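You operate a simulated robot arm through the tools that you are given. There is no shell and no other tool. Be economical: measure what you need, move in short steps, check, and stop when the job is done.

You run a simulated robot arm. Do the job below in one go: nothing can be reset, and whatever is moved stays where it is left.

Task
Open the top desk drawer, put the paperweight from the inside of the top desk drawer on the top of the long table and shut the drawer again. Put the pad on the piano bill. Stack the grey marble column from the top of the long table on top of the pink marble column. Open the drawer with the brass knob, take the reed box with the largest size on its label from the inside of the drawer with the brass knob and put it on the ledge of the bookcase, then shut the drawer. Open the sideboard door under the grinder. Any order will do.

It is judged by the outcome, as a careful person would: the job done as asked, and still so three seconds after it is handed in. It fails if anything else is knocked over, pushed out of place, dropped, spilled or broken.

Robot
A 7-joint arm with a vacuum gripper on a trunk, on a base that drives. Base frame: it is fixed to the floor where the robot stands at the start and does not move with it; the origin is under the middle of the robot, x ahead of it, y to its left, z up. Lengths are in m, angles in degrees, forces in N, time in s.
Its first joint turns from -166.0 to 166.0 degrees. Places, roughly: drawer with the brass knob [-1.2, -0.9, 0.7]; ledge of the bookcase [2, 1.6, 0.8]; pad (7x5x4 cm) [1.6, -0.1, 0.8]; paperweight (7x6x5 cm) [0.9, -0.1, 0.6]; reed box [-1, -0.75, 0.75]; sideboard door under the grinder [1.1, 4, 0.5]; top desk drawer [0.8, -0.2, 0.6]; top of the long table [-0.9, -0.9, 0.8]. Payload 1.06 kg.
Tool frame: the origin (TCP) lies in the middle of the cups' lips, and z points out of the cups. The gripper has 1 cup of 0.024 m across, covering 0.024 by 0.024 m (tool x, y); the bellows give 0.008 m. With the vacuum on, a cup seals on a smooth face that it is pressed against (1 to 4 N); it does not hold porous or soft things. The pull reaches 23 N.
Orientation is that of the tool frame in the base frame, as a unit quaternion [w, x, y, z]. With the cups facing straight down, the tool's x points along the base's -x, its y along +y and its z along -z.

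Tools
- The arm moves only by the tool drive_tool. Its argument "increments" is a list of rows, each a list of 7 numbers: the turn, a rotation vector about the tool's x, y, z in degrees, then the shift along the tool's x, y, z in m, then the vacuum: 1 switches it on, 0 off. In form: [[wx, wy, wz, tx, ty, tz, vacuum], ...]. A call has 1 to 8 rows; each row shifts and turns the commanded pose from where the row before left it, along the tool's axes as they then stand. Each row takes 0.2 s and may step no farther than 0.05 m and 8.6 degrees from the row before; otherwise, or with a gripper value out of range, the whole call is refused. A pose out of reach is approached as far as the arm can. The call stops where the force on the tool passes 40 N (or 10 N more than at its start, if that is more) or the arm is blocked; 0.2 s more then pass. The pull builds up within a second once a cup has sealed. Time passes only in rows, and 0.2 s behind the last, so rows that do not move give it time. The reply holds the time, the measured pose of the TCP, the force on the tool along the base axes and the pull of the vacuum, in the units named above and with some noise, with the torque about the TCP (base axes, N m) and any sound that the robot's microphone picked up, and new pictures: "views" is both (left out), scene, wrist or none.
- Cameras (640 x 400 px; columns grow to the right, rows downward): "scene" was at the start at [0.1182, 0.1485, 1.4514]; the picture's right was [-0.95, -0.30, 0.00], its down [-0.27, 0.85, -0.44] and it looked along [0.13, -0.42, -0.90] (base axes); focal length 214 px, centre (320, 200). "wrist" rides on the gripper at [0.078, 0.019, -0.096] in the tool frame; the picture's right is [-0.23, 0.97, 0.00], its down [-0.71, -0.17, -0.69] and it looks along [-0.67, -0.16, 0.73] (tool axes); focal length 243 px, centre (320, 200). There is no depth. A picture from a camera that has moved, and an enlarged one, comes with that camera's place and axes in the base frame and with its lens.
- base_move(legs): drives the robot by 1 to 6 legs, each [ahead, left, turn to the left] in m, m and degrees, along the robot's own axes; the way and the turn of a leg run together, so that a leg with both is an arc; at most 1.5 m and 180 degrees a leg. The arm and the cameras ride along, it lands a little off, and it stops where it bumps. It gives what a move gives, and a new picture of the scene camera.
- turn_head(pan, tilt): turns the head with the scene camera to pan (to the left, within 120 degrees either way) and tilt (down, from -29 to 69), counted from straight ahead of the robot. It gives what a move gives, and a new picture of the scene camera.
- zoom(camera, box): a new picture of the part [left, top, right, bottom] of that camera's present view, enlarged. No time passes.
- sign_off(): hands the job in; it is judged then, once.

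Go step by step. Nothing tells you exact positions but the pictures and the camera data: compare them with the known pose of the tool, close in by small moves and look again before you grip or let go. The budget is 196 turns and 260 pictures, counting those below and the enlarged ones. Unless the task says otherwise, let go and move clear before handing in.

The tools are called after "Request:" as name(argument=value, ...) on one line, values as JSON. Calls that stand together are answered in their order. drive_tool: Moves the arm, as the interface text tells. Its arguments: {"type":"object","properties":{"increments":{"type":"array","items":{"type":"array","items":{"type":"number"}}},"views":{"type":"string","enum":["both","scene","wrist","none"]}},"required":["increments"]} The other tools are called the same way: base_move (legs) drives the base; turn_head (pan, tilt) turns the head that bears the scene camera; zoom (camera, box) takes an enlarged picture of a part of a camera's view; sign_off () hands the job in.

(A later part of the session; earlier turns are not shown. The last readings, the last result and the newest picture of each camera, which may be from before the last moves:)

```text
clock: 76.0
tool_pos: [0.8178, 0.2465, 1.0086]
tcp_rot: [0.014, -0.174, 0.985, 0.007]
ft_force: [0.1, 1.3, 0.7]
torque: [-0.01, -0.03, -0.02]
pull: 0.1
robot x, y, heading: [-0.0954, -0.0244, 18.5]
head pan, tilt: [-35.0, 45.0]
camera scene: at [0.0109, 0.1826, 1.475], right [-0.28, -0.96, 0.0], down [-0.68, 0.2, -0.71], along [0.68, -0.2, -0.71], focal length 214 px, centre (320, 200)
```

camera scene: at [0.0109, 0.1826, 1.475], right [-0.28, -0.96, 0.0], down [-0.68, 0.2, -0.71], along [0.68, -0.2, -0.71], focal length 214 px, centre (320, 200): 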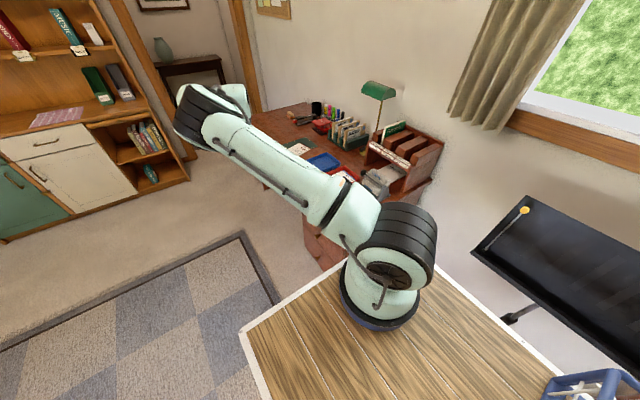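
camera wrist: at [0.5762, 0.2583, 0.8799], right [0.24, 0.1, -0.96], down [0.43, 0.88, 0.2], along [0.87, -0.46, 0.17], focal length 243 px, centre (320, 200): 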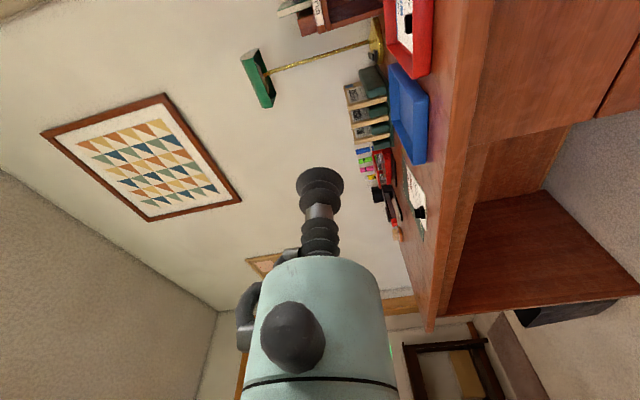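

Request:
drive_tool(increments=[[0, 0, 0, 0.05, 0, 0, 0], [0, 8.5, 0, 0.04, 0, 0, 0], [0, 8.5, 0, 0.035, 0, -0.02, 0], [0, 8.5, 0, 0.03, 0, -0.02, 0], [0, 8.5, 0, 0.03, 0, -0.02, 0], [0, 8.5, 0, 0, 0, 0, 0], [0, 8.5, 0, 0, 0, 0, 0], [0, 8.5, 0, 0, 0, 0, 0]], views="scene")

```text
clock: 77.8
tool_pos: [0.6464, 0.1791, 1.0768]
tcp_rot: [-0.475, -0.155, 0.862, -0.082]
ft_force: [-0.1, 0.3, -0.1]
torque: [0.0, 0.0, -0.02]
pull: 0.0
out of reach, approached as far as the arm can: row 8
robot x, y, heading: [-0.0946, -0.0199, 18.4]
head pan, tilt: [-35.0, 45.0]
camera scene: at [0.0114, 0.1825, 1.475], right [-0.28, -0.96, 0.0], down [-0.68, 0.2, -0.71], along [0.68, -0.2, -0.71], focal length 214 px, centre (320, 200)
```

scene: 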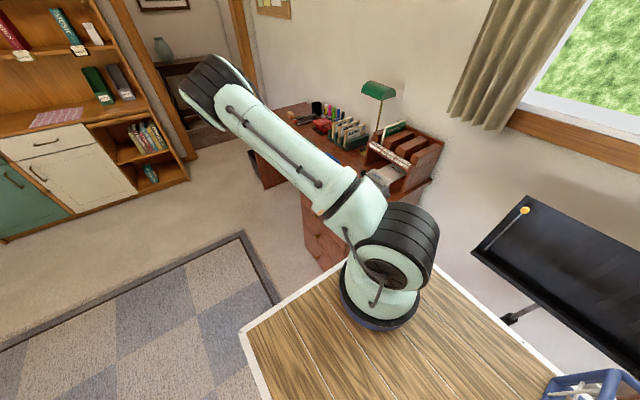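

Request:
drive_tool(increments=[[7.1, 0, -4.6, 0, 0, 0, 0], [7.1, 0, -4.6, 0, 0, 0, 0], [7.1, 0, -4.6, 0, 0, 0, 0], [7.1, 0, -4.6, 0, 0, 0, 0], [7.1, 0, -4.6, 0, 0, 0, 0], [7.1, 0, -4.6, 0, 0, 0, 0], [7.1, 0, -4.6, 0, 0, 0, 0], [7.1, 0, -4.6, 0, 0, 0, 0]], views="scene")

```text
clock: 79.6
tool_pos: [0.6479, 0.1804, 1.0766]
tcp_rot: [-0.348, -0.612, 0.631, -0.325]
ft_force: [-0.7, 0.7, 0.1]
torque: [-0.01, -0.01, 0.02]
pull: 0.1
robot x, y, heading: [-0.0939, -0.0244, 18.4]
head pan, tilt: [-35.0, 45.0]
camera scene: at [0.0119, 0.1825, 1.4749], right [-0.28, -0.96, 0.0], down [-0.68, 0.2, -0.71], along [0.68, -0.2, -0.71], focal length 214 px, centre (320, 200)
```

scene: 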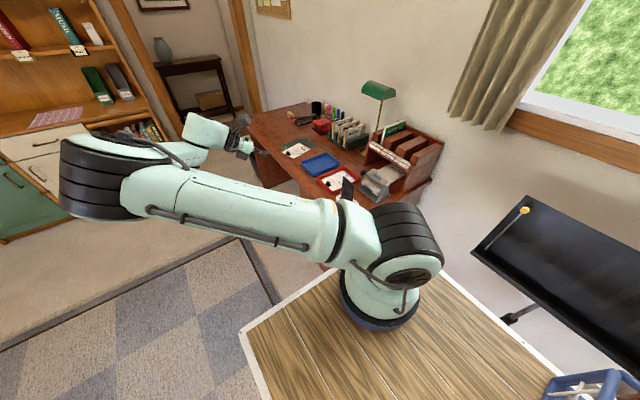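

Request:
drive_tool(increments=[[7.1, 0, -4.6, 0, 0, 0, 0], [7.1, 0, -4.6, 0, 0, 0, 0], [3, 0, -2, 0, 0, 0, 0], [0, 0, 0, -0.042, 0, 0.027, 0], [0, 0, 0, -0.042, 0, 0.027, 0], [0, 0, 0, -0.042, 0, 0.027, 0], [0, 0, 0, -0.042, 0, 0.027, 0], [0, 0, 0, -0.042, 0, 0.027, 0]], views="both")

```text
clock: 81.4
tool_pos: [0.6425, 0.1831, 0.8231]
tcp_rot: [0.283, 0.715, -0.513, 0.381]
ft_force: [-0.2, -0.3, 0.2]
torque: [0.01, -0.01, -0.03]
pull: 0.0
robot x, y, heading: [-0.0921, -0.0222, 18.4]
head pan, tilt: [-35.0, 45.0]
camera scene: at [0.0113, 0.1826, 1.475], right [-0.28, -0.96, 0.0], down [-0.68, 0.2, -0.71], along [0.68, -0.2, -0.71], focal length 214 px, centre (320, 200)
camera wrist: at [0.6157, 0.2113, 0.9411], right [-0.97, -0.18, -0.18], down [-0.14, 0.97, -0.22], along [0.22, -0.18, -0.96], focal length 243 px, centre (320, 200)
```

scene: 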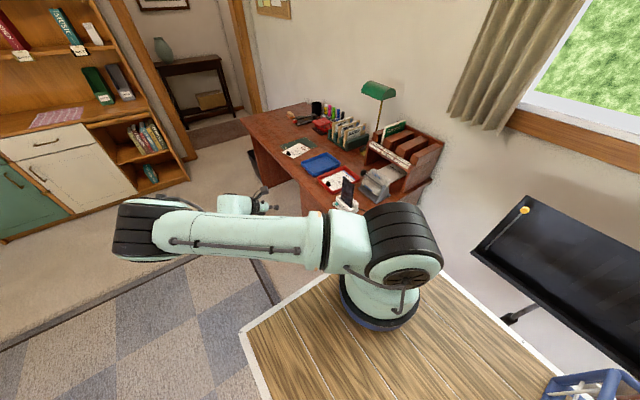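
wrist: 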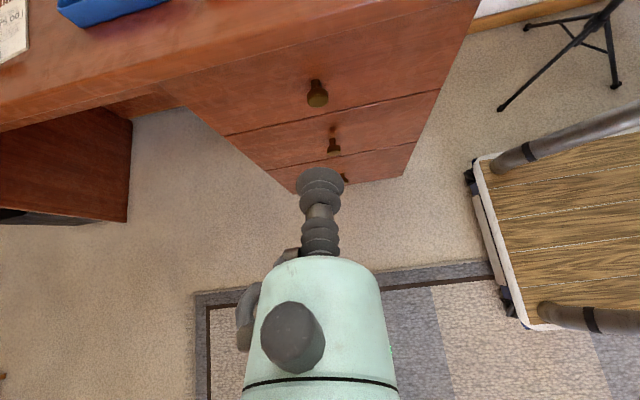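

The sideways low pose works; the wrist camera sees the drawer. Now level the tool, shift to the right of the knob and lower.

Request:
drive_tool(increments=[[0, 8.4, 0, 0, 0, 0, 0], [0, 8.4, 0, 0, 0, 0, 0], [0, 8.4, 0, 0, 0, 0, 0], [0, 8.2, 0, 0, 0, 0, 0], [0, 0, 0, -0.05, 0.02, 0, 0], [0, 0, 0, -0.05, 0.025, 0, 0], [0, 0, 0, -0.05, 0, 0, 0], [0, 0, 0, 0, 0, 0, 0]], views="both")

```text
refused: row 5 steps farther than a row can; nothing moved
```

Request:
drive_tool(increments=[[0, 8.4, 0, 0, 0, 0, 0], [0, 8.4, 0, 0, 0, 0, 0], [0, 8.4, 0, 0, 0, 0, 0], [0, 8.2, 0, 0, 0, 0, 0], [0, 0, 0, -0.045, 0.02, 0, 0], [0, 0, 0, -0.043, 0.024, 0, 0], [0, 0, 0, -0.05, 0, 0, 0], [0, 0, 0, 0, 0, 0, 0]], views="both")

```text
clock: 83.2
tool_pos: [0.5945, 0.1482, 0.8894]
tcp_rot: [0.418, 0.576, -0.411, 0.57]
ft_force: [0.3, -0.4, 0.0]
torque: [-0.03, -0.01, 0.01]
pull: 0.1
out of reach, approached as far as the arm can: row 2, 3, 4, 5, 6, 7
robot x, y, heading: [-0.0944, -0.0233, 18.4]
head pan, tilt: [-35.0, 45.0]
camera scene: at [0.0116, 0.1826, 1.475], right [-0.28, -0.96, 0.0], down [-0.68, 0.2, -0.71], along [0.68, -0.2, -0.71], focal length 214 px, centre (320, 200)
camera wrist: at [0.5476, 0.2343, 0.968], right [-0.93, -0.3, -0.22], down [-0.06, 0.7, -0.71], along [0.37, -0.64, -0.67], focal length 243 px, centre (320, 200)
```

scene: 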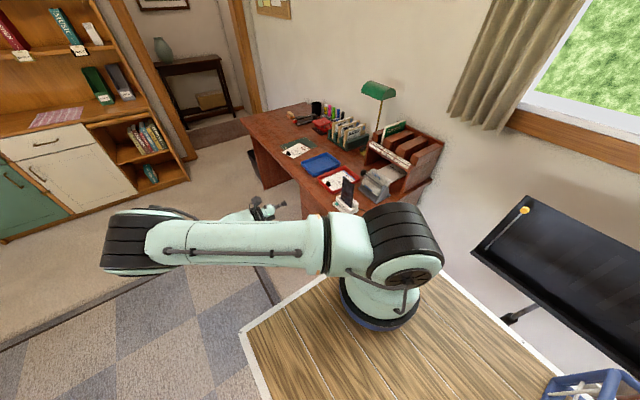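
wrist: 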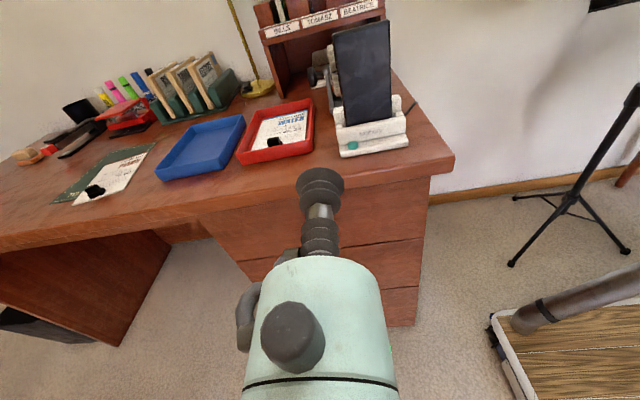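

Leveling forced the arm up again since forearm lay flat. I'll return to the back-pointing wrist pose, get low first, and only then yaw toward the drawer.

Request:
drive_tool(increments=[[0, -8.4, 0, 0, 0, 0, 0], [0, -8.4, 0, 0, 0, 0, 0], [0, -8.4, 0, 0, 0, 0, 0], [0, -8.2, 0, 0, 0, 0, 0], [-7.1, 0, 4.6, 0, 0, 0, 0], [-7.1, 0, 4.6, 0, 0, 0, 0], [-7.1, 0, 4.6, 0, 0, 0, 0], [-7.1, 0, 4.6, 0, 0, 0, 0]], views="none")

Request:
drive_tool(increments=[[-7.1, 0, 4.6, 0, 0, 0, 0], [-7.1, 0, 4.6, 0, 0, 0, 0], [-7.1, 0, 4.6, 0, 0, 0, 0], [-7.1, 0, 4.6, 0, 0, 0, 0], [-7.1, 0, 4.6, 0, 0, 0, 0], [-7.1, 0, 4.6, 0, 0, 0, 0], [-3, 0, 2, 0, 0, 0, 0], [0, 0, 0, 0, 0, 0, 0]], views="scene")

```text
clock: 85.0
tool_pos: [0.595, 0.1496, 0.8888]
tcp_rot: [-0.385, -0.534, 0.698, -0.282]
ft_force: [-0.1, 0.0, -0.5]
torque: [0.0, -0.01, 0.03]
pull: 0.1
robot x, y, heading: [-0.0957, -0.0194, 18.6]
head pan, tilt: [-35.0, 45.0]
```

```text
clock: 86.8
tool_pos: [0.594, 0.1504, 0.8892]
tcp_rot: [-0.477, -0.153, 0.862, -0.08]
ft_force: [0.3, -0.3, -0.7]
torque: [-0.04, -0.01, 0.0]
pull: 0.1
robot x, y, heading: [-0.0971, -0.0248, 18.2]
head pan, tilt: [-35.0, 45.0]
camera scene: at [0.0116, 0.1825, 1.475], right [-0.28, -0.96, 0.0], down [-0.68, 0.2, -0.71], along [0.68, -0.2, -0.71], focal length 214 px, centre (320, 200)
```

scene: 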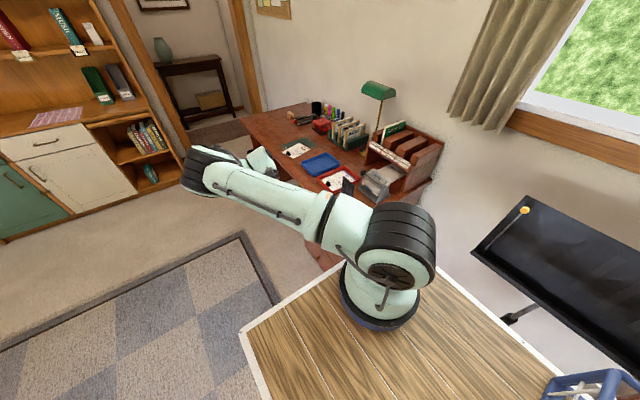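

Request:
drive_tool(increments=[[0, 0, 0, -0.042, 0, 0.027, 0], [0, 0, 0, -0.042, 0, 0.027, 0], [0, 0, 0, -0.042, 0, 0.027, 0], [0, 0, 0, -0.042, 0, 0.027, 0], [0, 0, 0, -0.042, 0, 0.027, 0], [0, 0, 0, -0.042, 0, 0.027, 0], [0, 0, 0, 0, 0, 0, 0]], views="both")

```text
clock: 88.4
tool_pos: [0.5347, 0.1356, 0.7988]
tcp_rot: [-0.476, -0.154, 0.862, -0.08]
ft_force: [0.7, 0.4, -1.0]
torque: [-0.01, 0.0, -0.01]
pull: 0.1
out of reach, approached as far as the arm can: row 2, 3, 4, 5, 6
robot x, y, heading: [-0.0958, -0.0216, 18.5]
head pan, tilt: [-35.0, 45.0]
camera scene: at [0.0116, 0.1826, 1.475], right [-0.28, -0.96, 0.0], down [-0.68, 0.2, -0.71], along [0.68, -0.2, -0.71], focal length 214 px, centre (320, 200)
camera wrist: at [0.5665, 0.1658, 0.9161], right [-0.21, 0.96, -0.19], down [0.96, 0.17, -0.24], along [-0.19, -0.23, -0.95], focal length 243 px, centre (320, 200)
```

scene: 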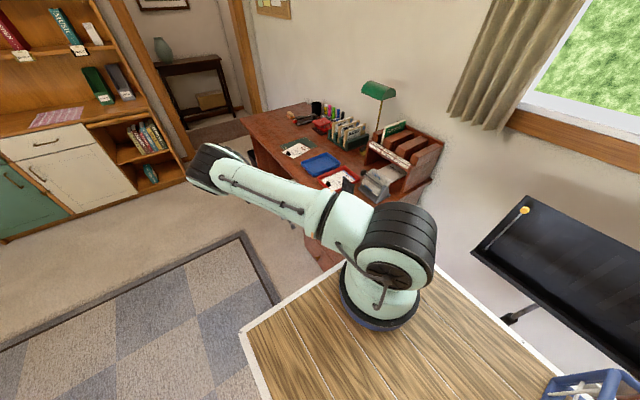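
wrist: 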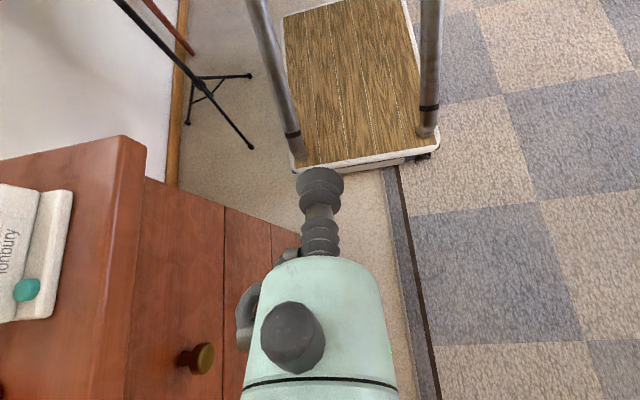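

Request:
drive_tool(increments=[[0, 0, 0, 0.0196, 0.03, 0.0302, 0], [0, 0, 0, 0.0196, 0.03, 0.0302, 0], [0, 0, 0, 0.0196, 0.03, 0.0302, 0], [0, 0, 0, 0.0196, 0.03, 0.0302, 0], [0, 0, 0, -0.042, 0, 0.027, 0], [0, 0, 0, -0.042, 0, 0.027, 0], [0, 0, 0, -0.042, 0, 0.027, 0], [0, 0, 0, -0.042, 0, 0.027, 0]], views="scene")

```text
clock: 90.2
tool_pos: [0.3617, 0.1991, 0.7835]
tcp_rot: [-0.477, -0.154, 0.861, -0.081]
ft_force: [0.5, 0.3, 0.2]
torque: [0.0, -0.01, 0.03]
pull: 0.2
out of reach, approached as far as the arm can: row 5, 6, 7, 8
robot x, y, heading: [-0.0933, -0.0251, 18.3]
head pan, tilt: [-35.0, 45.0]
camera scene: at [0.0115, 0.1826, 1.475], right [-0.28, -0.96, 0.0], down [-0.68, 0.2, -0.71], along [0.68, -0.2, -0.71], focal length 214 px, centre (320, 200)
```

scene: 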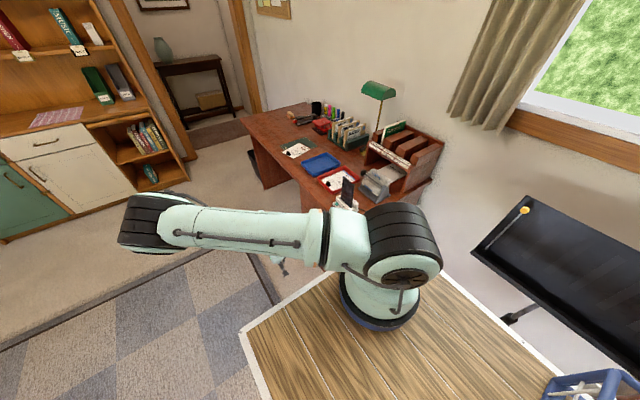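

I'll test whether a spin about the tool axis frees the limit.

Request:
drive_tool(increments=[[0, 0, 8.5, 0, 0, 0, 0], [0, 0, 8.5, 0, 0, 0, 0], [0, 0, 8.5, 0, 0, 0, 0], [0, 0, 8.5, 0, 0, 0, 0]], views="none")

Request:
drive_tool(increments=[[0, 0, 0, -0.024, 0.0165, 0.016, 0], [0, 0, 0, -0.024, 0.0165, 0.016, 0], [0, 0, 0, -0.024, 0.0165, 0.016, 0]], views="none")

Request:
drive_tool(increments=[[0, 0, -8.5, 0, 0, 0, 0], [0, 0, -8.5, 0, 0, 0, 0], [0, 0, -8.5, 0, 0, 0, 0], [0, 0, -8.5, 0, 0, 0, 0], [0, 0, -8.5, 0, 0, 0, 0], [0, 0, -8.5, 0, 0, 0, 0], [0, 0, -8.5, 0, 0, 0, 0], [0, 0, -8.5, 0, 0, 0, 0]], views="none")

Request:
drive_tool(increments=[[0, 0, 0, -0.024, -0.0165, 0.016, 0], [0, 0, 0, -0.024, -0.0165, 0.016, 0], [0, 0, 0, -0.024, -0.0165, 0.016, 0]], views="scene")

```text
clock: 91.2
tool_pos: [0.36, 0.1992, 0.7824]
tcp_rot: [-0.433, 0.106, 0.869, -0.217]
ft_force: [0.1, -0.2, 0.1]
torque: [0.0, 0.01, 0.01]
pull: 0.1
robot x, y, heading: [-0.0952, -0.0209, 18.7]
head pan, tilt: [-35.0, 45.0]
```

```text
clock: 92.0
tool_pos: [0.3679, 0.2104, 0.7824]
tcp_rot: [-0.432, 0.106, 0.869, -0.216]
ft_force: [1.2, -0.2, 1.0]
torque: [-0.03, 0.02, 0.01]
pull: 0.0
out of reach, approached as far as the arm can: row 1, 2, 3
robot x, y, heading: [-0.0917, -0.0259, 18.5]
head pan, tilt: [-35.0, 45.0]
```

```text
clock: 93.8
tool_pos: [0.3672, 0.21, 0.7823]
tcp_rot: [-0.479, -0.4, 0.779, 0.062]
ft_force: [-0.4, 0.2, 1.2]
torque: [-0.02, 0.01, 0.01]
pull: 0.0
robot x, y, heading: [-0.0925, -0.0206, 18.5]
head pan, tilt: [-35.0, 45.0]
```

```text
clock: 94.6
tool_pos: [0.3727, 0.2177, 0.7814]
tcp_rot: [-0.479, -0.4, 0.779, 0.061]
ft_force: [-0.6, 0.3, 0.7]
torque: [0.02, 0.03, 0.02]
pull: 0.1
out of reach, approached as far as the arm can: row 1, 2, 3
robot x, y, heading: [-0.0914, -0.0239, 18.4]
head pan, tilt: [-35.0, 45.0]
camera scene: at [0.0116, 0.1825, 1.475], right [-0.28, -0.96, 0.0], down [-0.68, 0.2, -0.71], along [0.68, -0.2, -0.71], focal length 214 px, centre (320, 200)
```

scene: 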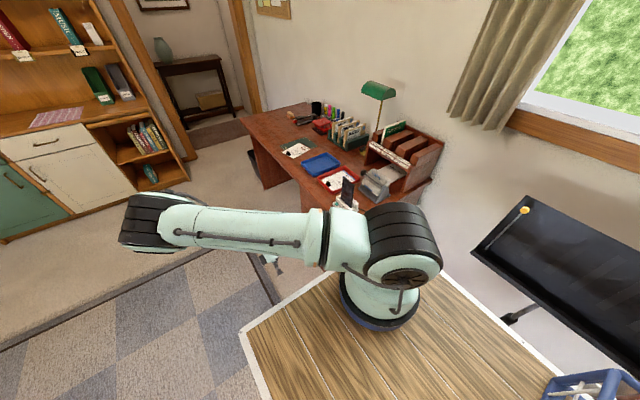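

Not spin. I'll go back to tool-down and check how low the arm reaches and with what shape.

Request:
drive_tool(increments=[[0, 0, 8.5, 0, 0, 0, 0], [0, 0, 8.5, 0, 0, 0, 0], [0, 0, 8.5, 0, 0, 0, 0], [0, 0, 8.5, 0, 0, 0, 0], [0, -8.5, 0, 0, -0.03, 0, 0], [0, -8.5, 0, 0, -0.03, 0, 0], [0, -8.5, 0, 0, -0.03, 0, 0], [0, -8.5, 0, 0, 0, 0, 0]], views="none")

Request:
drive_tool(increments=[[0, -8.5, 0, 0, 0, 0, 0], [0, -8.5, 0, 0, 0, 0, 0], [0, -6, 0, 0, 0, 0, 0], [0, 0, 0, -0.05, 0, 0, 0], [0, 0, 0, -0.05, 0, 0, 0], [0, 0, 0, -0.05, 0, 0, 0], [0, 0, 0, -0.05, 0, 0, 0], [0, 0, 0, 0, 0, 0, 0]], views="none")

Request:
drive_tool(increments=[[0, 0, 0, 0, 0.03, 0.03, 0], [0, 0, 0, 0, 0.03, 0.03, 0], [0, 0, 0, 0, 0, 0.04, 0], [0, 0, 0, 0, 0, 0.04, 0], [0, 0, 0, 0, 0, 0.04, 0]], views="scene")

```text
clock: 96.4
tool_pos: [0.4017, 0.1307, 0.7799]
tcp_rot: [-0.203, -0.171, 0.964, -0.033]
ft_force: [0.3, -0.3, 0.2]
torque: [0.01, -0.01, 0.02]
pull: 0.1
robot x, y, heading: [-0.0957, -0.0219, 18.5]
head pan, tilt: [-35.0, 45.0]
```

```text
clock: 98.2
tool_pos: [0.5879, 0.2016, 0.7775]
tcp_rot: [-0.008, -0.173, 0.985, 0.002]
ft_force: [0.7, -0.3, -0.3]
torque: [0.02, 0.0, 0.01]
pull: 0.0
robot x, y, heading: [-0.0961, -0.0219, 18.7]
head pan, tilt: [-35.0, 45.0]
```

```text
clock: 99.4
tool_pos: [0.5575, 0.2537, 0.6725]
tcp_rot: [-0.008, -0.174, 0.985, 0.002]
ft_force: [0.3, 0.0, 0.7]
torque: [-0.01, -0.01, 0.02]
pull: 0.1
out of reach, approached as far as the arm can: row 4, 5
robot x, y, heading: [-0.0963, -0.0215, 18.9]
head pan, tilt: [-35.0, 45.0]
camera scene: at [0.0115, 0.1826, 1.475], right [-0.28, -0.96, 0.0], down [-0.68, 0.2, -0.71], along [0.68, -0.2, -0.71], focal length 214 px, centre (320, 200)
```

scene: 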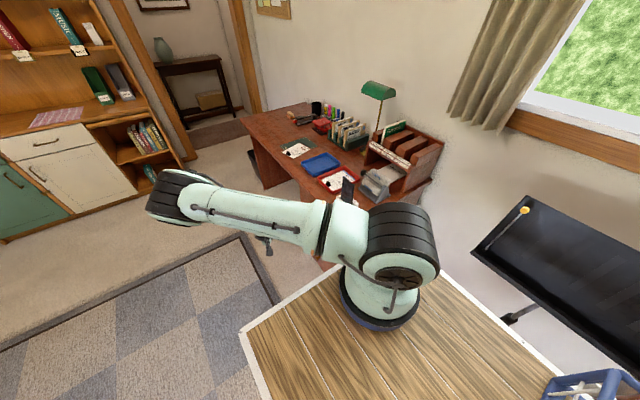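

I conclude the arm flipped over its shoulder on the earlier close pass (q1 near its limit). I'll drive to open floor and reverse that path to unflip it, then sweep around at a larger radius.

Request:
drive_tool(increments=[[0, 0, 0, 0, 0, -0.05, 0], [0, 0, 0, 0, 0, -0.05, 0], [0, 0, 0, 0, 0, -0.05, 0], [0, 0, 0, 0, 0, -0.05, 0], [0, 0, 0, 0, 0, -0.05, 0], [0, 0, 0, 0, 0, -0.05, 0], [0, 0, 0, 0, 0, -0.05, 0], [0, 0, 0, 0, 0, -0.05, 0]], views="none")

Request:
base_move(legs=[[0, 0.9, 0]])

Request:
turn_head(pan=-40, tilt=60)

```text
clock: 101.2
tool_pos: [0.5596, 0.2525, 1.0704]
tcp_rot: [-0.008, -0.174, 0.985, 0.002]
ft_force: [0.5, -0.2, 0.4]
torque: [0.03, 0.02, 0.02]
pull: 0.0
robot x, y, heading: [-0.0937, -0.0212, 18.5]
head pan, tilt: [-35.0, 45.0]
```

```text
clock: 106.0
tool_pos: [0.2709, 1.1055, 1.0698]
tcp_rot: [-0.008, -0.176, 0.984, 0.002]
ft_force: [-0.1, 1.1, -0.8]
torque: [-0.01, -0.05, 0.01]
pull: 0.1
robot x, y, heading: [-0.3837, 0.8259, 18.6]
head pan, tilt: [-35.0, 45.0]
camera scene: at [-0.2768, 1.0331, 1.475], right [-0.28, -0.96, 0.0], down [-0.68, 0.2, -0.71], along [0.68, -0.2, -0.71], focal length 214 px, centre (320, 200)
```

scene: 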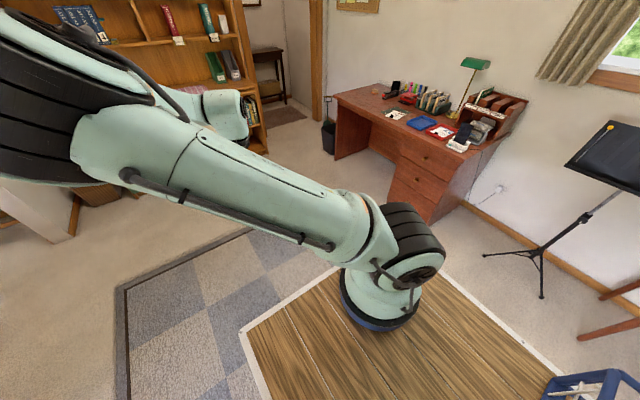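

```text
clock: 106.7
tool_pos: [0.2718, 1.1049, 1.0693]
tcp_rot: [-0.008, -0.176, 0.984, 0.002]
ft_force: [-0.9, -0.1, -0.2]
torque: [0.0, -0.01, 0.01]
pull: 0.1
robot x, y, heading: [-0.3829, 0.8261, 18.7]
head pan, tilt: [-40.0, 60.0]
camera scene: at [-0.2927, 1.0317, 1.4555], right [-0.36, -0.93, 0.0], down [-0.81, 0.31, -0.5], along [0.47, -0.18, -0.87], focal length 214 px, centre (320, 200)
```

scene: 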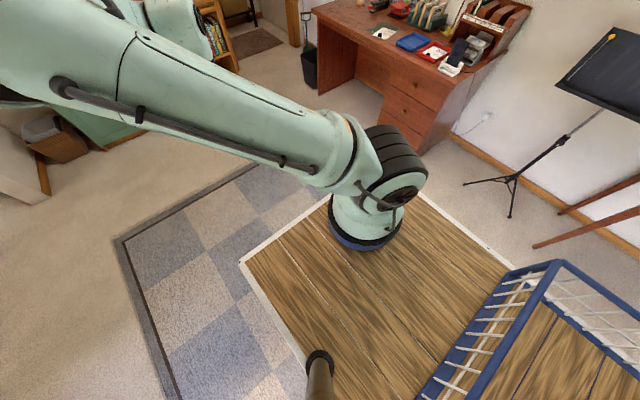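

Request:
drive_tool(increments=[[0, 0, 0, 0.042, -0.025, 0, 0], [0, 0, 0, 0.042, -0.025, 0, 0], [0, 0, 0, 0.042, -0.025, 0, 0], [0, 0, 0, 0.042, -0.025, 0, 0], [0, 0, 0, 0.042, -0.025, 0, 0], [0, 0, 0, 0.042, -0.025, 0, 0], [0, 0, 0, 0.03, -0.04, 0, 0], [0, 0, 0, 0.03, -0.04, 0, 0]], views="none")

Request:
drive_tool(increments=[[0, 0, 0, 0.02, -0.045, 0, 0], [0, 0, 0, 0.02, -0.045, 0, 0], [0, 0, 0, 0.03, -0.04, 0, 0], [0, 0, 0, 0.03, -0.04, 0, 0], [0, 0, 0, 0.05, 0, 0, 0], [0, 0, 0, 0.05, 0, 0, 0], [0, 0, 0, 0.05, 0, 0, 0], [0, 0, 0, 0.05, 0, 0, 0]], views="scene")

```text
clock: 108.5
tool_pos: [0.0841, 0.8008, 1.08]
tcp_rot: [-0.007, -0.178, 0.984, 0.003]
ft_force: [-0.6, 0.3, 0.8]
torque: [-0.02, -0.03, -0.02]
pull: 0.1
out of reach, approached as far as the arm can: row 6, 7, 8
robot x, y, heading: [-0.3814, 0.8268, 18.9]
head pan, tilt: [-40.0, 60.0]
```

```text
clock: 110.3
tool_pos: [-0.0836, 0.5679, 1.1224]
tcp_rot: [-0.009, -0.178, 0.984, 0.003]
ft_force: [1.0, -0.7, 0.6]
torque: [0.02, -0.02, -0.03]
pull: 0.1
out of reach, approached as far as the arm can: row 3, 4, 5
robot x, y, heading: [-0.3809, 0.8264, 18.8]
head pan, tilt: [-40.0, 60.0]
camera scene: at [-0.2925, 1.0317, 1.4555], right [-0.36, -0.93, 0.0], down [-0.81, 0.31, -0.5], along [0.47, -0.18, -0.87], focal length 214 px, centre (320, 200)
```

scene: 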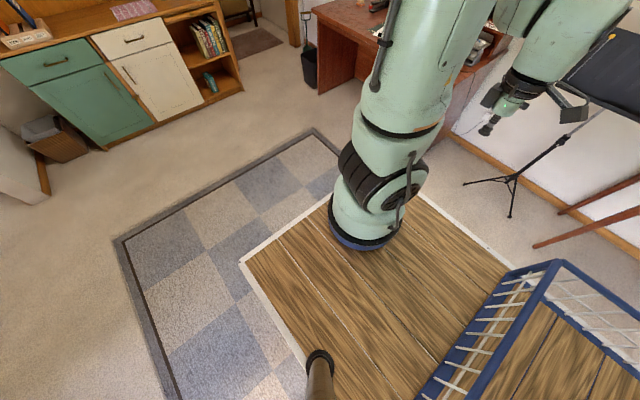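

The arm swung back over its shoulder — good. Now extend right, then sweep at large radius to the front.

Request:
drive_tool(increments=[[0, 0, 0, 0, -0.05, 0, 0], [0, 0, 0, 0, -0.05, 0, 0], [0, 0, 0, 0, -0.05, 0, 0], [0, 0, 0, 0, -0.05, 0, 0], [0, 0, 0, -0.05, 0, 0, 0], [0, 0, 0, -0.05, 0, 0, 0], [0, 0, 0, -0.05, 0, 0, 0], [0, 0, 0, -0.05, 0, 0, 0]], views="scene")

Request:
drive_tool(increments=[[0, 0, 0, -0.05, 0, 0, 0], [0, 0, 0, -0.04, 0.03, 0, 0], [0, 0, 0, -0.035, 0.035, 0, 0], [0, 0, 0, -0.035, 0.035, 0, 0], [0, 0, 0, -0.03, 0.04, 0, 0], [0, 0, 0, -0.02, 0.045, 0, 0], [0, 0, 0, -0.01, 0.048, 0, 0], [0, 0, 0, 0, 0.05, 0, 0]], views="scene")

```text
clock: 112.1
tool_pos: [0.1691, 0.4478, 1.1175]
tcp_rot: [-0.007, -0.175, 0.984, 0.004]
ft_force: [-0.7, -0.9, 0.3]
torque: [-0.01, -0.02, -0.03]
pull: 0.1
robot x, y, heading: [-0.3835, 0.8277, 19.1]
head pan, tilt: [-40.0, 60.0]
camera scene: at [-0.2931, 1.0313, 1.4555], right [-0.36, -0.93, 0.0], down [-0.81, 0.31, -0.5], along [0.47, -0.18, -0.87], focal length 214 px, centre (320, 200)
```

scene: 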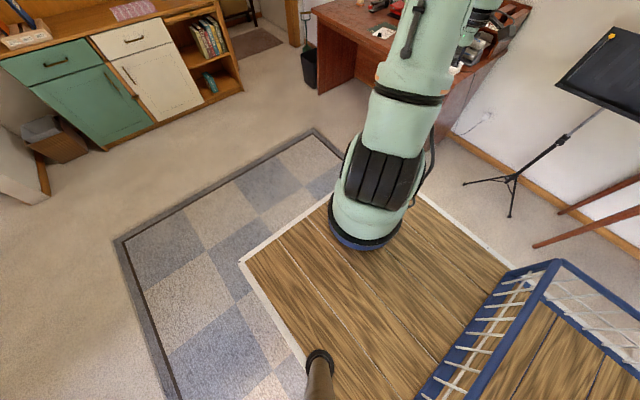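

```text
clock: 113.9
tool_pos: [0.2806, 0.79, 1.1164]
tcp_rot: [-0.008, -0.175, 0.985, 0.003]
ft_force: [0.1, -0.3, 0.1]
torque: [0.01, 0.04, 0.04]
pull: 0.1
robot x, y, heading: [-0.3805, 0.8299, 18.8]
head pan, tilt: [-40.0, 60.0]
camera scene: at [-0.2923, 1.0311, 1.4555], right [-0.36, -0.93, 0.0], down [-0.81, 0.31, -0.5], along [0.47, -0.18, -0.87], focal length 214 px, centre (320, 200)
```

scene: 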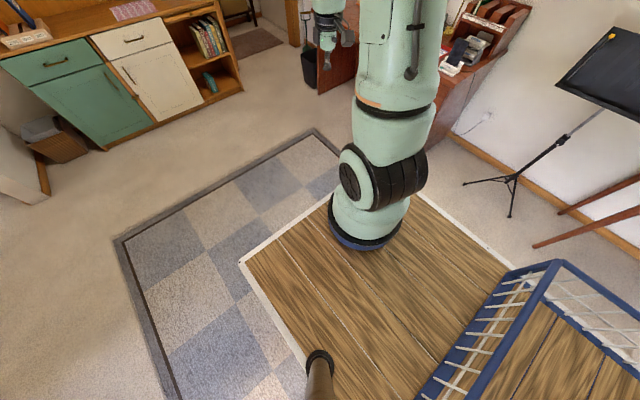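

Unflipped, with the elbow high and in plane. Now lower tool-down and try the sideways tilt here in open space.

Request:
drive_tool(increments=[[0, 0, 0, 0, 0.03, 0.04, 0], [0, 0, 0, 0, 0.03, 0.04, 0], [0, 0, 0, 0, 0.03, 0.04, 0], [0, 0, 0, 0, 0.03, 0.04, 0], [0, 0, 0, 0, 0, 0.05, 0], [0, 0, 0, 0, 0, 0.05, 0], [0, 0, 0, 0, 0, 0.05, 0], [0, 0, 0, 0, 0, 0.05, 0]], views="none")

Request:
drive_tool(increments=[[8.5, 0, 0, 0, 0, 0, 0], [8.5, 0, 0, 0, 0, 0, 0], [8.5, 0, 0, 0, 0, 0, 0], [8.5, 0, 0, 0, 0, 0, 0], [8.5, 0, 0, 0, 0, 0, 0], [8.5, 0, 0, 0, 0, 0, 0], [8.5, 0, 0, 0, 0, 0, 0], [8.5, 0, 0, 0, 0, 0, 0]], views="scene")

```text
clock: 115.7
tool_pos: [0.2303, 0.9062, 0.7583]
tcp_rot: [-0.008, -0.176, 0.984, 0.003]
ft_force: [0.5, -0.1, 0.0]
torque: [0.0, 0.0, 0.0]
pull: 0.1
robot x, y, heading: [-0.3844, 0.8253, 19.0]
head pan, tilt: [-40.0, 60.0]
```

```text
clock: 117.5
tool_pos: [0.2327, 0.9047, 0.7582]
tcp_rot: [0.092, -0.15, 0.817, -0.549]
ft_force: [0.6, 0.4, 0.5]
torque: [0.01, 0.01, 0.02]
pull: 0.0
robot x, y, heading: [-0.3837, 0.8256, 18.8]
head pan, tilt: [-40.0, 60.0]
camera scene: at [-0.2927, 1.0317, 1.4555], right [-0.36, -0.93, 0.0], down [-0.81, 0.31, -0.5], along [0.47, -0.18, -0.87], focal length 214 px, centre (320, 200)
```

scene: 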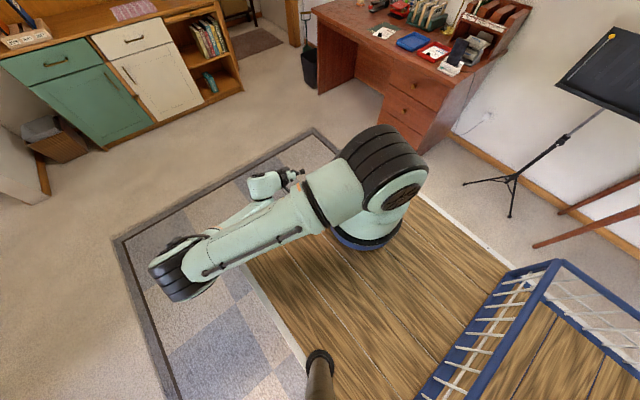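

Request:
drive_tool(increments=[[8.5, 0, 0, 0, 0, 0, 0], [8.5, 0, 0, 0, 0, 0, 0], [5, 0, 0, 0, 0, 0, 0], [0, 0, 0, 0, 0.04, 0, 0], [0, 0, 0, 0, 0.04, 0, 0], [0, 0, 0, 0, 0.03, 0, 0]], views="scene")

```text
clock: 118.6
tool_pos: [0.2252, 0.9718, 0.7203]
tcp_rot: [0.129, -0.13, 0.745, -0.641]
ft_force: [-0.7, 0.3, -0.2]
torque: [-0.01, 0.01, -0.02]
pull: 0.0
robot x, y, heading: [-0.3852, 0.828, 18.7]
head pan, tilt: [-40.0, 60.0]
stopped in row 5: the arm was blocked; the commanded pose is now the measured one
camera scene: at [-0.2953, 1.032, 1.4556], right [-0.36, -0.93, 0.0], down [-0.81, 0.31, -0.5], along [0.47, -0.18, -0.87], focal length 214 px, centre (320, 200)
```

scene: 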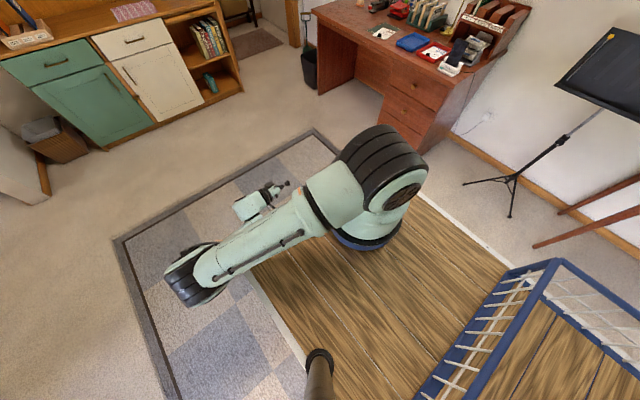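

The upper arm met the deck edge as the elbow folded left. Working farther out to the right-front should keep it clear: raise, then push the tool rightwards and forwards.

Request:
drive_tool(increments=[[0, 0, 0, 0, -0.05, 0, 0], [0, 0, 0, 0, -0.05, 0, 0], [0, 0, 0, 0, 0, 0.05, 0], [0, 0, 0, 0, 0, 0.05, 0], [0, 0, 0, -0.03, 0, 0.04, 0], [0, 0, 0, -0.03, 0, 0.04, 0], [0, 0, 0, -0.03, 0, 0.04, 0], [0, 0, 0, 0, 0, 0.05, 0]], views="scene")

```text
clock: 120.4
tool_pos: [0.4107, 0.7382, 0.7809]
tcp_rot: [0.129, -0.13, 0.743, -0.644]
ft_force: [0.4, 0.8, -0.1]
torque: [0.04, 0.0, 0.01]
pull: 0.0
robot x, y, heading: [-0.3833, 0.8262, 18.7]
head pan, tilt: [-40.0, 60.0]
camera scene: at [-0.293, 1.0319, 1.4555], right [-0.36, -0.93, 0.0], down [-0.81, 0.31, -0.5], along [0.47, -0.18, -0.87], focal length 214 px, centre (320, 200)
```

scene: 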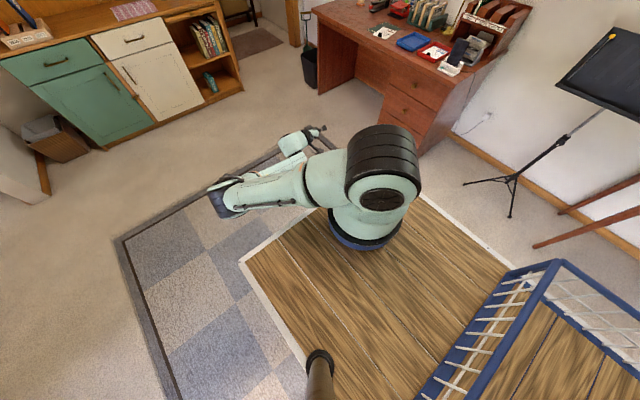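

Request:
drive_tool(increments=[[0, 0, 0, 0, 0.04, 0, 0], [0, 0, 0, 0, 0.04, 0, 0], [0, 0, 0, 0, 0.03, 0, 0], [0, 0, 0, 0, 0.03, 0, 0], [0, 0, 0, 0, 0, 0, 0]], views="both")

```text
clock: 121.6
tool_pos: [0.4067, 0.7599, 0.6421]
tcp_rot: [0.128, -0.128, 0.744, -0.644]
ft_force: [0.7, 0.1, -0.4]
torque: [0.02, -0.02, 0.01]
pull: 0.0
robot x, y, heading: [-0.3795, 0.8246, 19.0]
head pan, tilt: [-40.0, 60.0]
camera scene: at [-0.2926, 1.0317, 1.4555], right [-0.36, -0.93, 0.0], down [-0.81, 0.31, -0.5], along [0.47, -0.18, -0.87], focal length 214 px, centre (320, 200)
camera wrist: at [0.2995, 0.8225, 0.6341], right [0.19, 0.22, -0.96], down [0.42, 0.86, 0.28], along [0.89, -0.46, 0.07], focal length 243 px, centre (320, 200)
```

scene: 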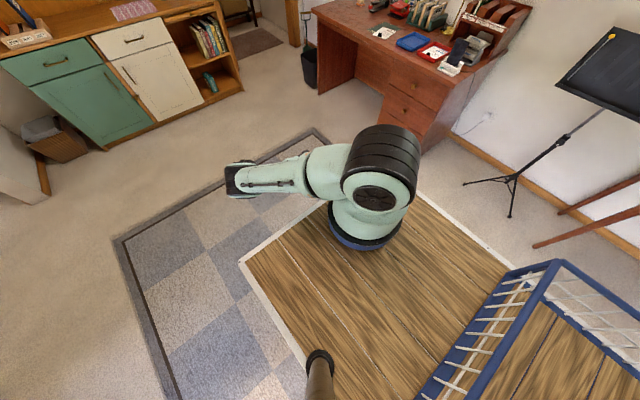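
wrist: 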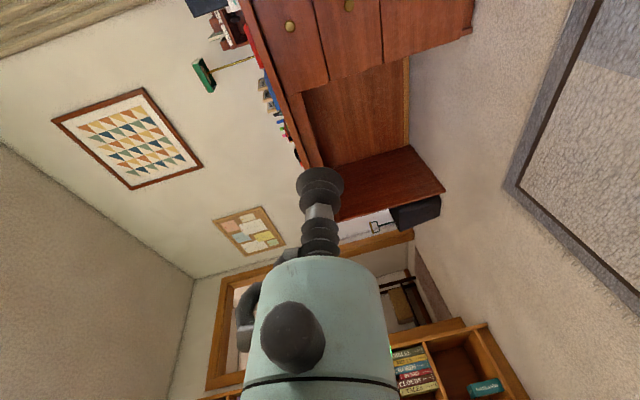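

The low sideways pose works. I'll level the tool fully and fix its yaw, then drive the base toward the drawer.

Request:
drive_tool(increments=[[4, 1.5, 0, 0, 0, 0, 0], [4, 1.8, 0, 0, 0, 0, 0], [0, 0, 0, 0, 0, 0, 0]], views="none")

Request:
base_move(legs=[[0, -0.6, 0]])

Request:
drive_tool(increments=[[0, 0, 0, 0, 0, 0, 0]], views="wrist")

Request:
turn_head(pan=-45, tilt=50)

```text
clock: 122.4
tool_pos: [0.4065, 0.7597, 0.6439]
tcp_rot: [0.115, -0.101, 0.7, -0.698]
ft_force: [0.3, -0.5, 0.8]
torque: [0.01, 0.03, 0.01]
pull: 0.0
robot x, y, heading: [-0.3826, 0.8301, 18.7]
head pan, tilt: [-40.0, 60.0]
```

```text
clock: 125.8
tool_pos: [0.5971, 0.1833, 0.6429]
tcp_rot: [0.112, -0.098, 0.701, -0.697]
ft_force: [-0.2, 0.1, 0.0]
torque: [0.0, 0.01, -0.02]
pull: 0.1
robot x, y, heading: [-0.1879, 0.2567, 18.4]
head pan, tilt: [-40.0, 60.0]
camera scene: at [-0.1001, 0.463, 1.4555], right [-0.37, -0.93, 0.0], down [-0.8, 0.32, -0.5], along [0.46, -0.19, -0.87], focal length 214 px, centre (320, 200)
```

scene: 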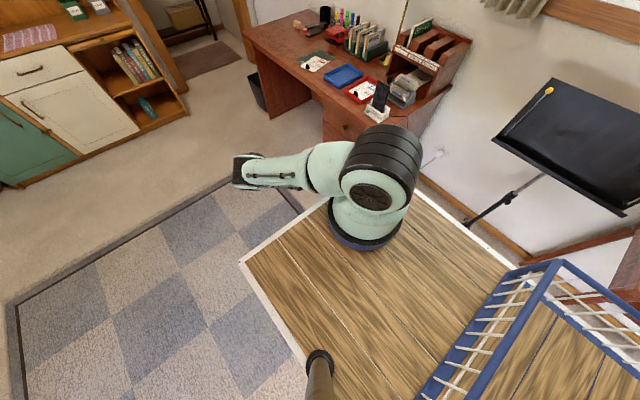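

```text
clock: 126.2
tool_pos: [0.5962, 0.1845, 0.6433]
tcp_rot: [0.112, -0.098, 0.701, -0.697]
ft_force: [0.1, -0.3, 0.1]
torque: [0.01, 0.0, 0.0]
pull: 0.0
robot x, y, heading: [-0.191, 0.2574, 18.2]
head pan, tilt: [-40.0, 60.0]
camera wrist: at [0.4943, 0.2515, 0.6227], right [0.24, 0.08, -0.97], down [0.47, 0.86, 0.19], along [0.85, -0.5, 0.17], focal length 243 px, centre (320, 200)
```

wrist: 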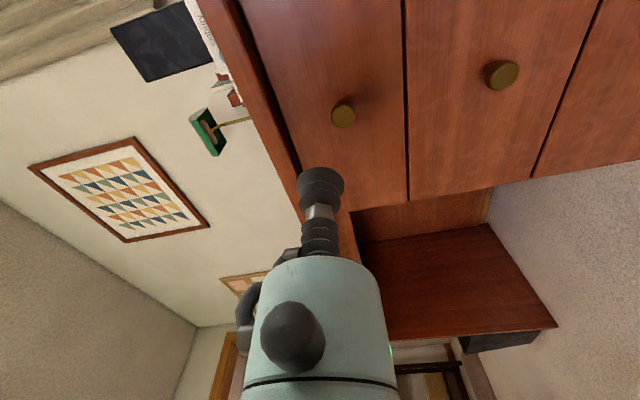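

```text
clock: 126.9
tool_pos: [0.5963, 0.1825, 0.6437]
tcp_rot: [0.113, -0.098, 0.701, -0.697]
ft_force: [-0.3, -0.8, 0.1]
torque: [0.0, 0.04, -0.03]
pull: 0.0
robot x, y, heading: [-0.1943, 0.256, 18.1]
head pan, tilt: [-45.0, 50.0]
camera scene: at [-0.0933, 0.4531, 1.468], right [-0.45, -0.89, 0.0], down [-0.68, 0.34, -0.64], along [0.57, -0.29, -0.77], focal length 214 px, centre (320, 200)
```

scene: 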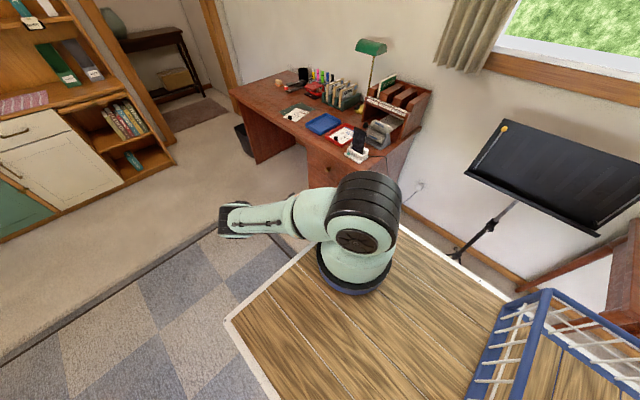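

Knob confirmed at (0.723,-0.008,0.626); the cup is aligned 6 cm right of it. Drive closer by 0.17.

Request:
base_move(legs=[[0, -0.17, 0]])

Request:
drive_tool(increments=[[0, 0, 0, 0, 0.008, 0, 0]], views="wrist")

```text
clock: 128.4
tool_pos: [0.6514, 0.0239, 0.6445]
tcp_rot: [0.112, -0.098, 0.701, -0.697]
ft_force: [-0.5, -0.2, 0.5]
torque: [0.0, 0.0, 0.02]
pull: 0.0
robot x, y, heading: [-0.136, 0.0965, 18.4]
head pan, tilt: [-45.0, 50.0]
camera scene: at [-0.0403, 0.2919, 1.468], right [-0.45, -0.89, 0.0], down [-0.69, 0.34, -0.64], along [0.57, -0.29, -0.77], focal length 214 px, centre (320, 200)
```

scene: 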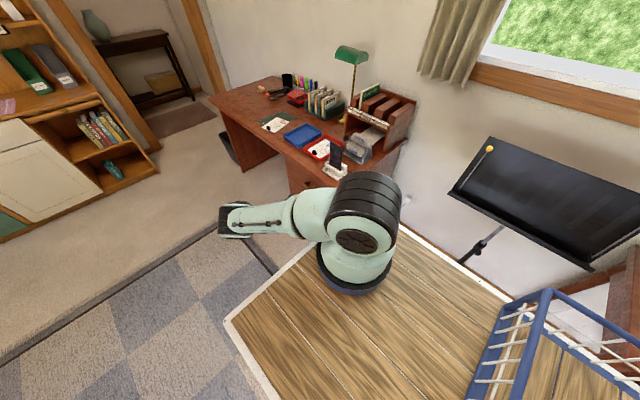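

```text
clock: 128.8
tool_pos: [0.6497, 0.024, 0.6358]
tcp_rot: [0.113, -0.099, 0.7, -0.698]
ft_force: [0.5, 0.8, 0.9]
torque: [0.0, -0.03, -0.03]
pull: 0.1
robot x, y, heading: [-0.1354, 0.098, 18.4]
head pan, tilt: [-45.0, 50.0]
camera wrist: at [0.5481, 0.0921, 0.6144], right [0.24, 0.08, -0.97], down [0.47, 0.86, 0.19], along [0.85, -0.5, 0.17], focal length 243 px, centre (320, 200)
```

wrist: 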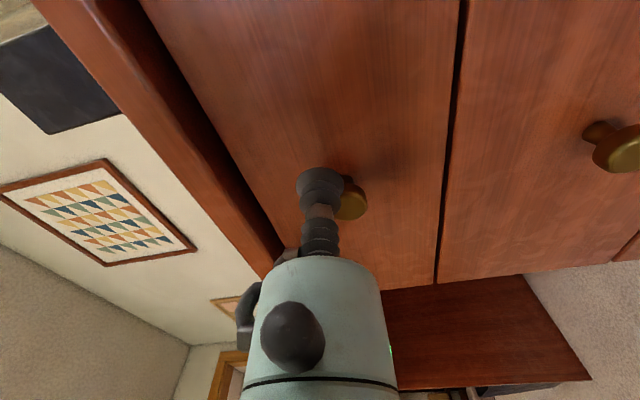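

Close, with the knob beside the cup. Approach with vacuum on in small steps.

Request:
drive_tool(increments=[[0, 0, 0, 0, 0, 0.015, 1], [0, 0, 0, 0, 0, 0.015, 1], [0, 0, 0, 0, 0, 0.01, 1], [0, 0, 0, 0, 0, 0.005, 1]], views="wrist")

```text
clock: 129.8
tool_pos: [0.6635, -0.0193, 0.6354]
tcp_rot: [0.113, -0.098, 0.701, -0.697]
ft_force: [-0.1, -0.3, 0.1]
torque: [-0.02, -0.01, 0.04]
pull: 0.2
robot x, y, heading: [-0.14, 0.0992, 18.3]
head pan, tilt: [-45.0, 50.0]
camera wrist: at [0.5607, 0.0484, 0.6148], right [0.24, 0.08, -0.97], down [0.47, 0.86, 0.19], along [0.85, -0.5, 0.17], focal length 243 px, centre (320, 200)
```

wrist: 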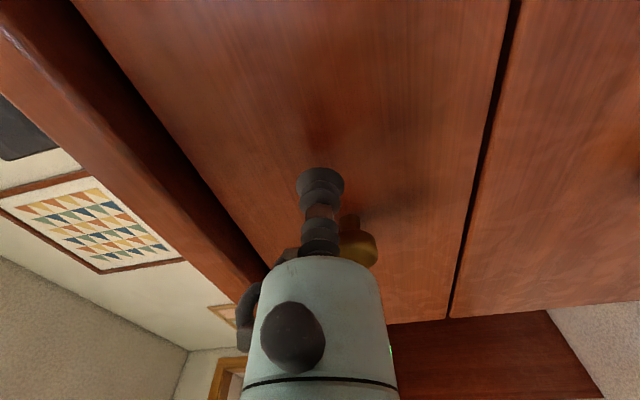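

Request:
drive_tool(increments=[[0, 0, 0, 0, 0, 0.005, 1], [0, 0, 0, 0, 0, 0.005, 1], [0, 0, 0, 0, 0, 0.004, 1], [0, 0, 0, 0, 0, 0.003, 1], [0, 0, 0, 0, 0, 0, 1]], views="none")

```text
clock: 131.0
tool_pos: [0.6695, -0.0351, 0.636]
tcp_rot: [0.112, -0.099, 0.701, -0.697]
ft_force: [0.2, 0.4, 0.4]
torque: [0.03, 0.0, 0.03]
pull: 0.1
robot x, y, heading: [-0.1383, 0.0995, 18.2]
head pan, tilt: [-45.0, 50.0]
```

Request:
drive_tool(increments=[[0, 0, 0, 0, 0, 0.005, 1], [0, 0, 0, 0, 0, 0.004, 1], [0, 0, 0, 0, 0, 0.003, 1], [0, 0, 0, 0, 0, 0.003, 1], [0, 0, 0, 0, 0, 0, 1]], views="wrist")

```text
clock: 132.2
tool_pos: [0.6739, -0.0496, 0.637]
tcp_rot: [0.113, -0.098, 0.7, -0.698]
ft_force: [-16.0, 14.1, 10.5]
torque: [0.15, -0.11, 0.31]
pull: 22.3
robot x, y, heading: [-0.1415, 0.0949, 18.2]
head pan, tilt: [-45.0, 50.0]
camera wrist: at [0.5706, 0.0186, 0.6148], right [0.24, 0.08, -0.97], down [0.47, 0.86, 0.19], along [0.85, -0.5, 0.18], focal length 243 px, centre (320, 200)
```

wrist: 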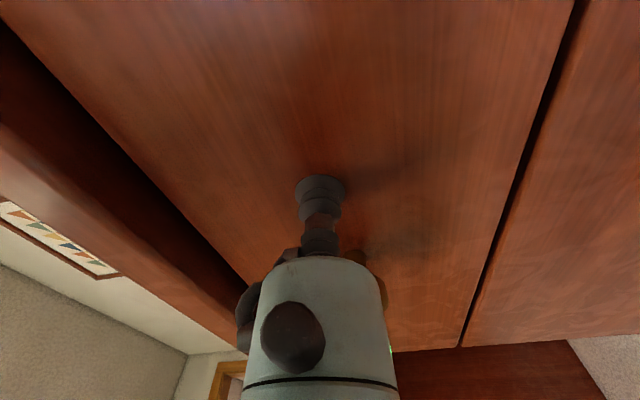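

Sealed with pull 22 N. Pull out gently with the arm first.

Request:
drive_tool(increments=[[0, 0, 0, 0, 0, -0.006, 1], [0, 0, 0, 0, 0, -0.01, 1], [0, 0, 0, 0, 0, -0.012, 1], [0, 0, 0, 0, 0, -0.015, 1], [0, 0, 0, 0, 0, 0, 1]], views="wrist")

```text
clock: 133.4
tool_pos: [0.66, -0.0081, 0.6357]
tcp_rot: [0.113, -0.098, 0.701, -0.697]
ft_force: [-4.1, -1.6, 2.7]
torque: [0.09, -0.13, 0.19]
pull: 23.2
robot x, y, heading: [-0.1346, 0.0958, 18.1]
head pan, tilt: [-45.0, 50.0]
camera wrist: at [0.5578, 0.0603, 0.614], right [0.24, 0.08, -0.97], down [0.47, 0.86, 0.19], along [0.85, -0.5, 0.17], focal length 243 px, centre (320, 200)
```

wrist: 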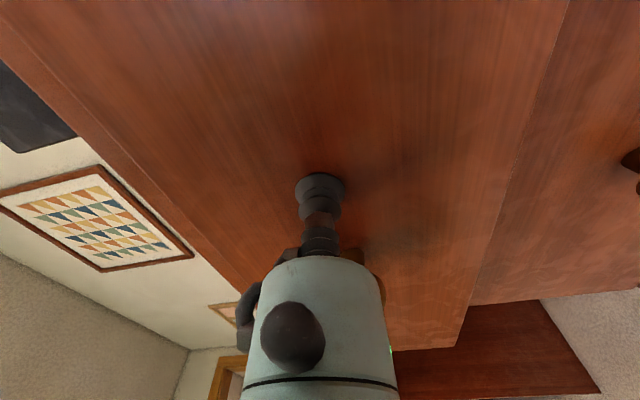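

The drawer slides. Continue with the base moving left 0.18 m.

Request:
base_move(legs=[[0, 0.17, 0]])

Request:
zoom(camera="scene", box=[220, 100, 420, 225])

```text
clock: 134.8
tool_pos: [0.6073, 0.1564, 0.6352]
tcp_rot: [0.114, -0.099, 0.701, -0.697]
ft_force: [1.4, 1.2, -1.1]
torque: [0.07, -0.07, 0.1]
pull: 23.3
robot x, y, heading: [-0.1921, 0.2617, 18.7]
head pan, tilt: [-45.0, 50.0]
camera scene: at [-0.0949, 0.455, 1.468], right [-0.45, -0.9, 0.0], down [-0.69, 0.34, -0.64], along [0.58, -0.29, -0.77], focal length 214 px, centre (320, 200)
```

scene: 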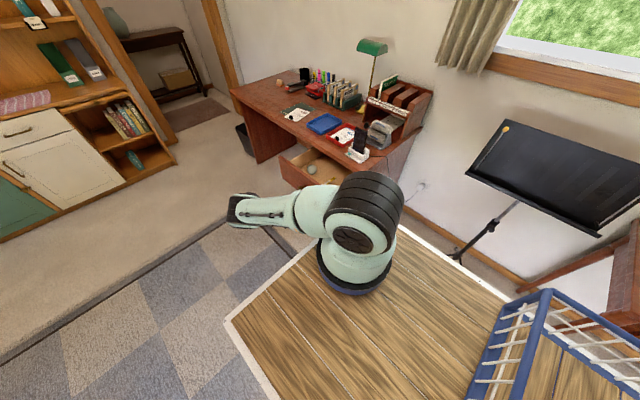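

```text
3.20 times, centred on (320, 162) of scene
camera zoom: at [-0.0949, 0.455, 1.468], right [-0.45, -0.9, 0.0], down [-0.69, 0.34, -0.64], along [0.58, -0.29, -0.77], focal length 686 px, centre (320, 320)
```

zoom: 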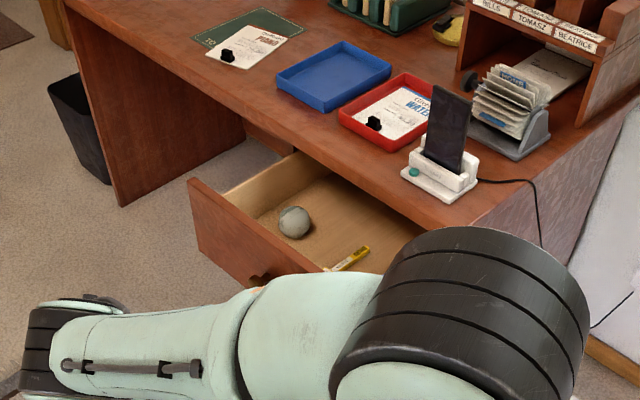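

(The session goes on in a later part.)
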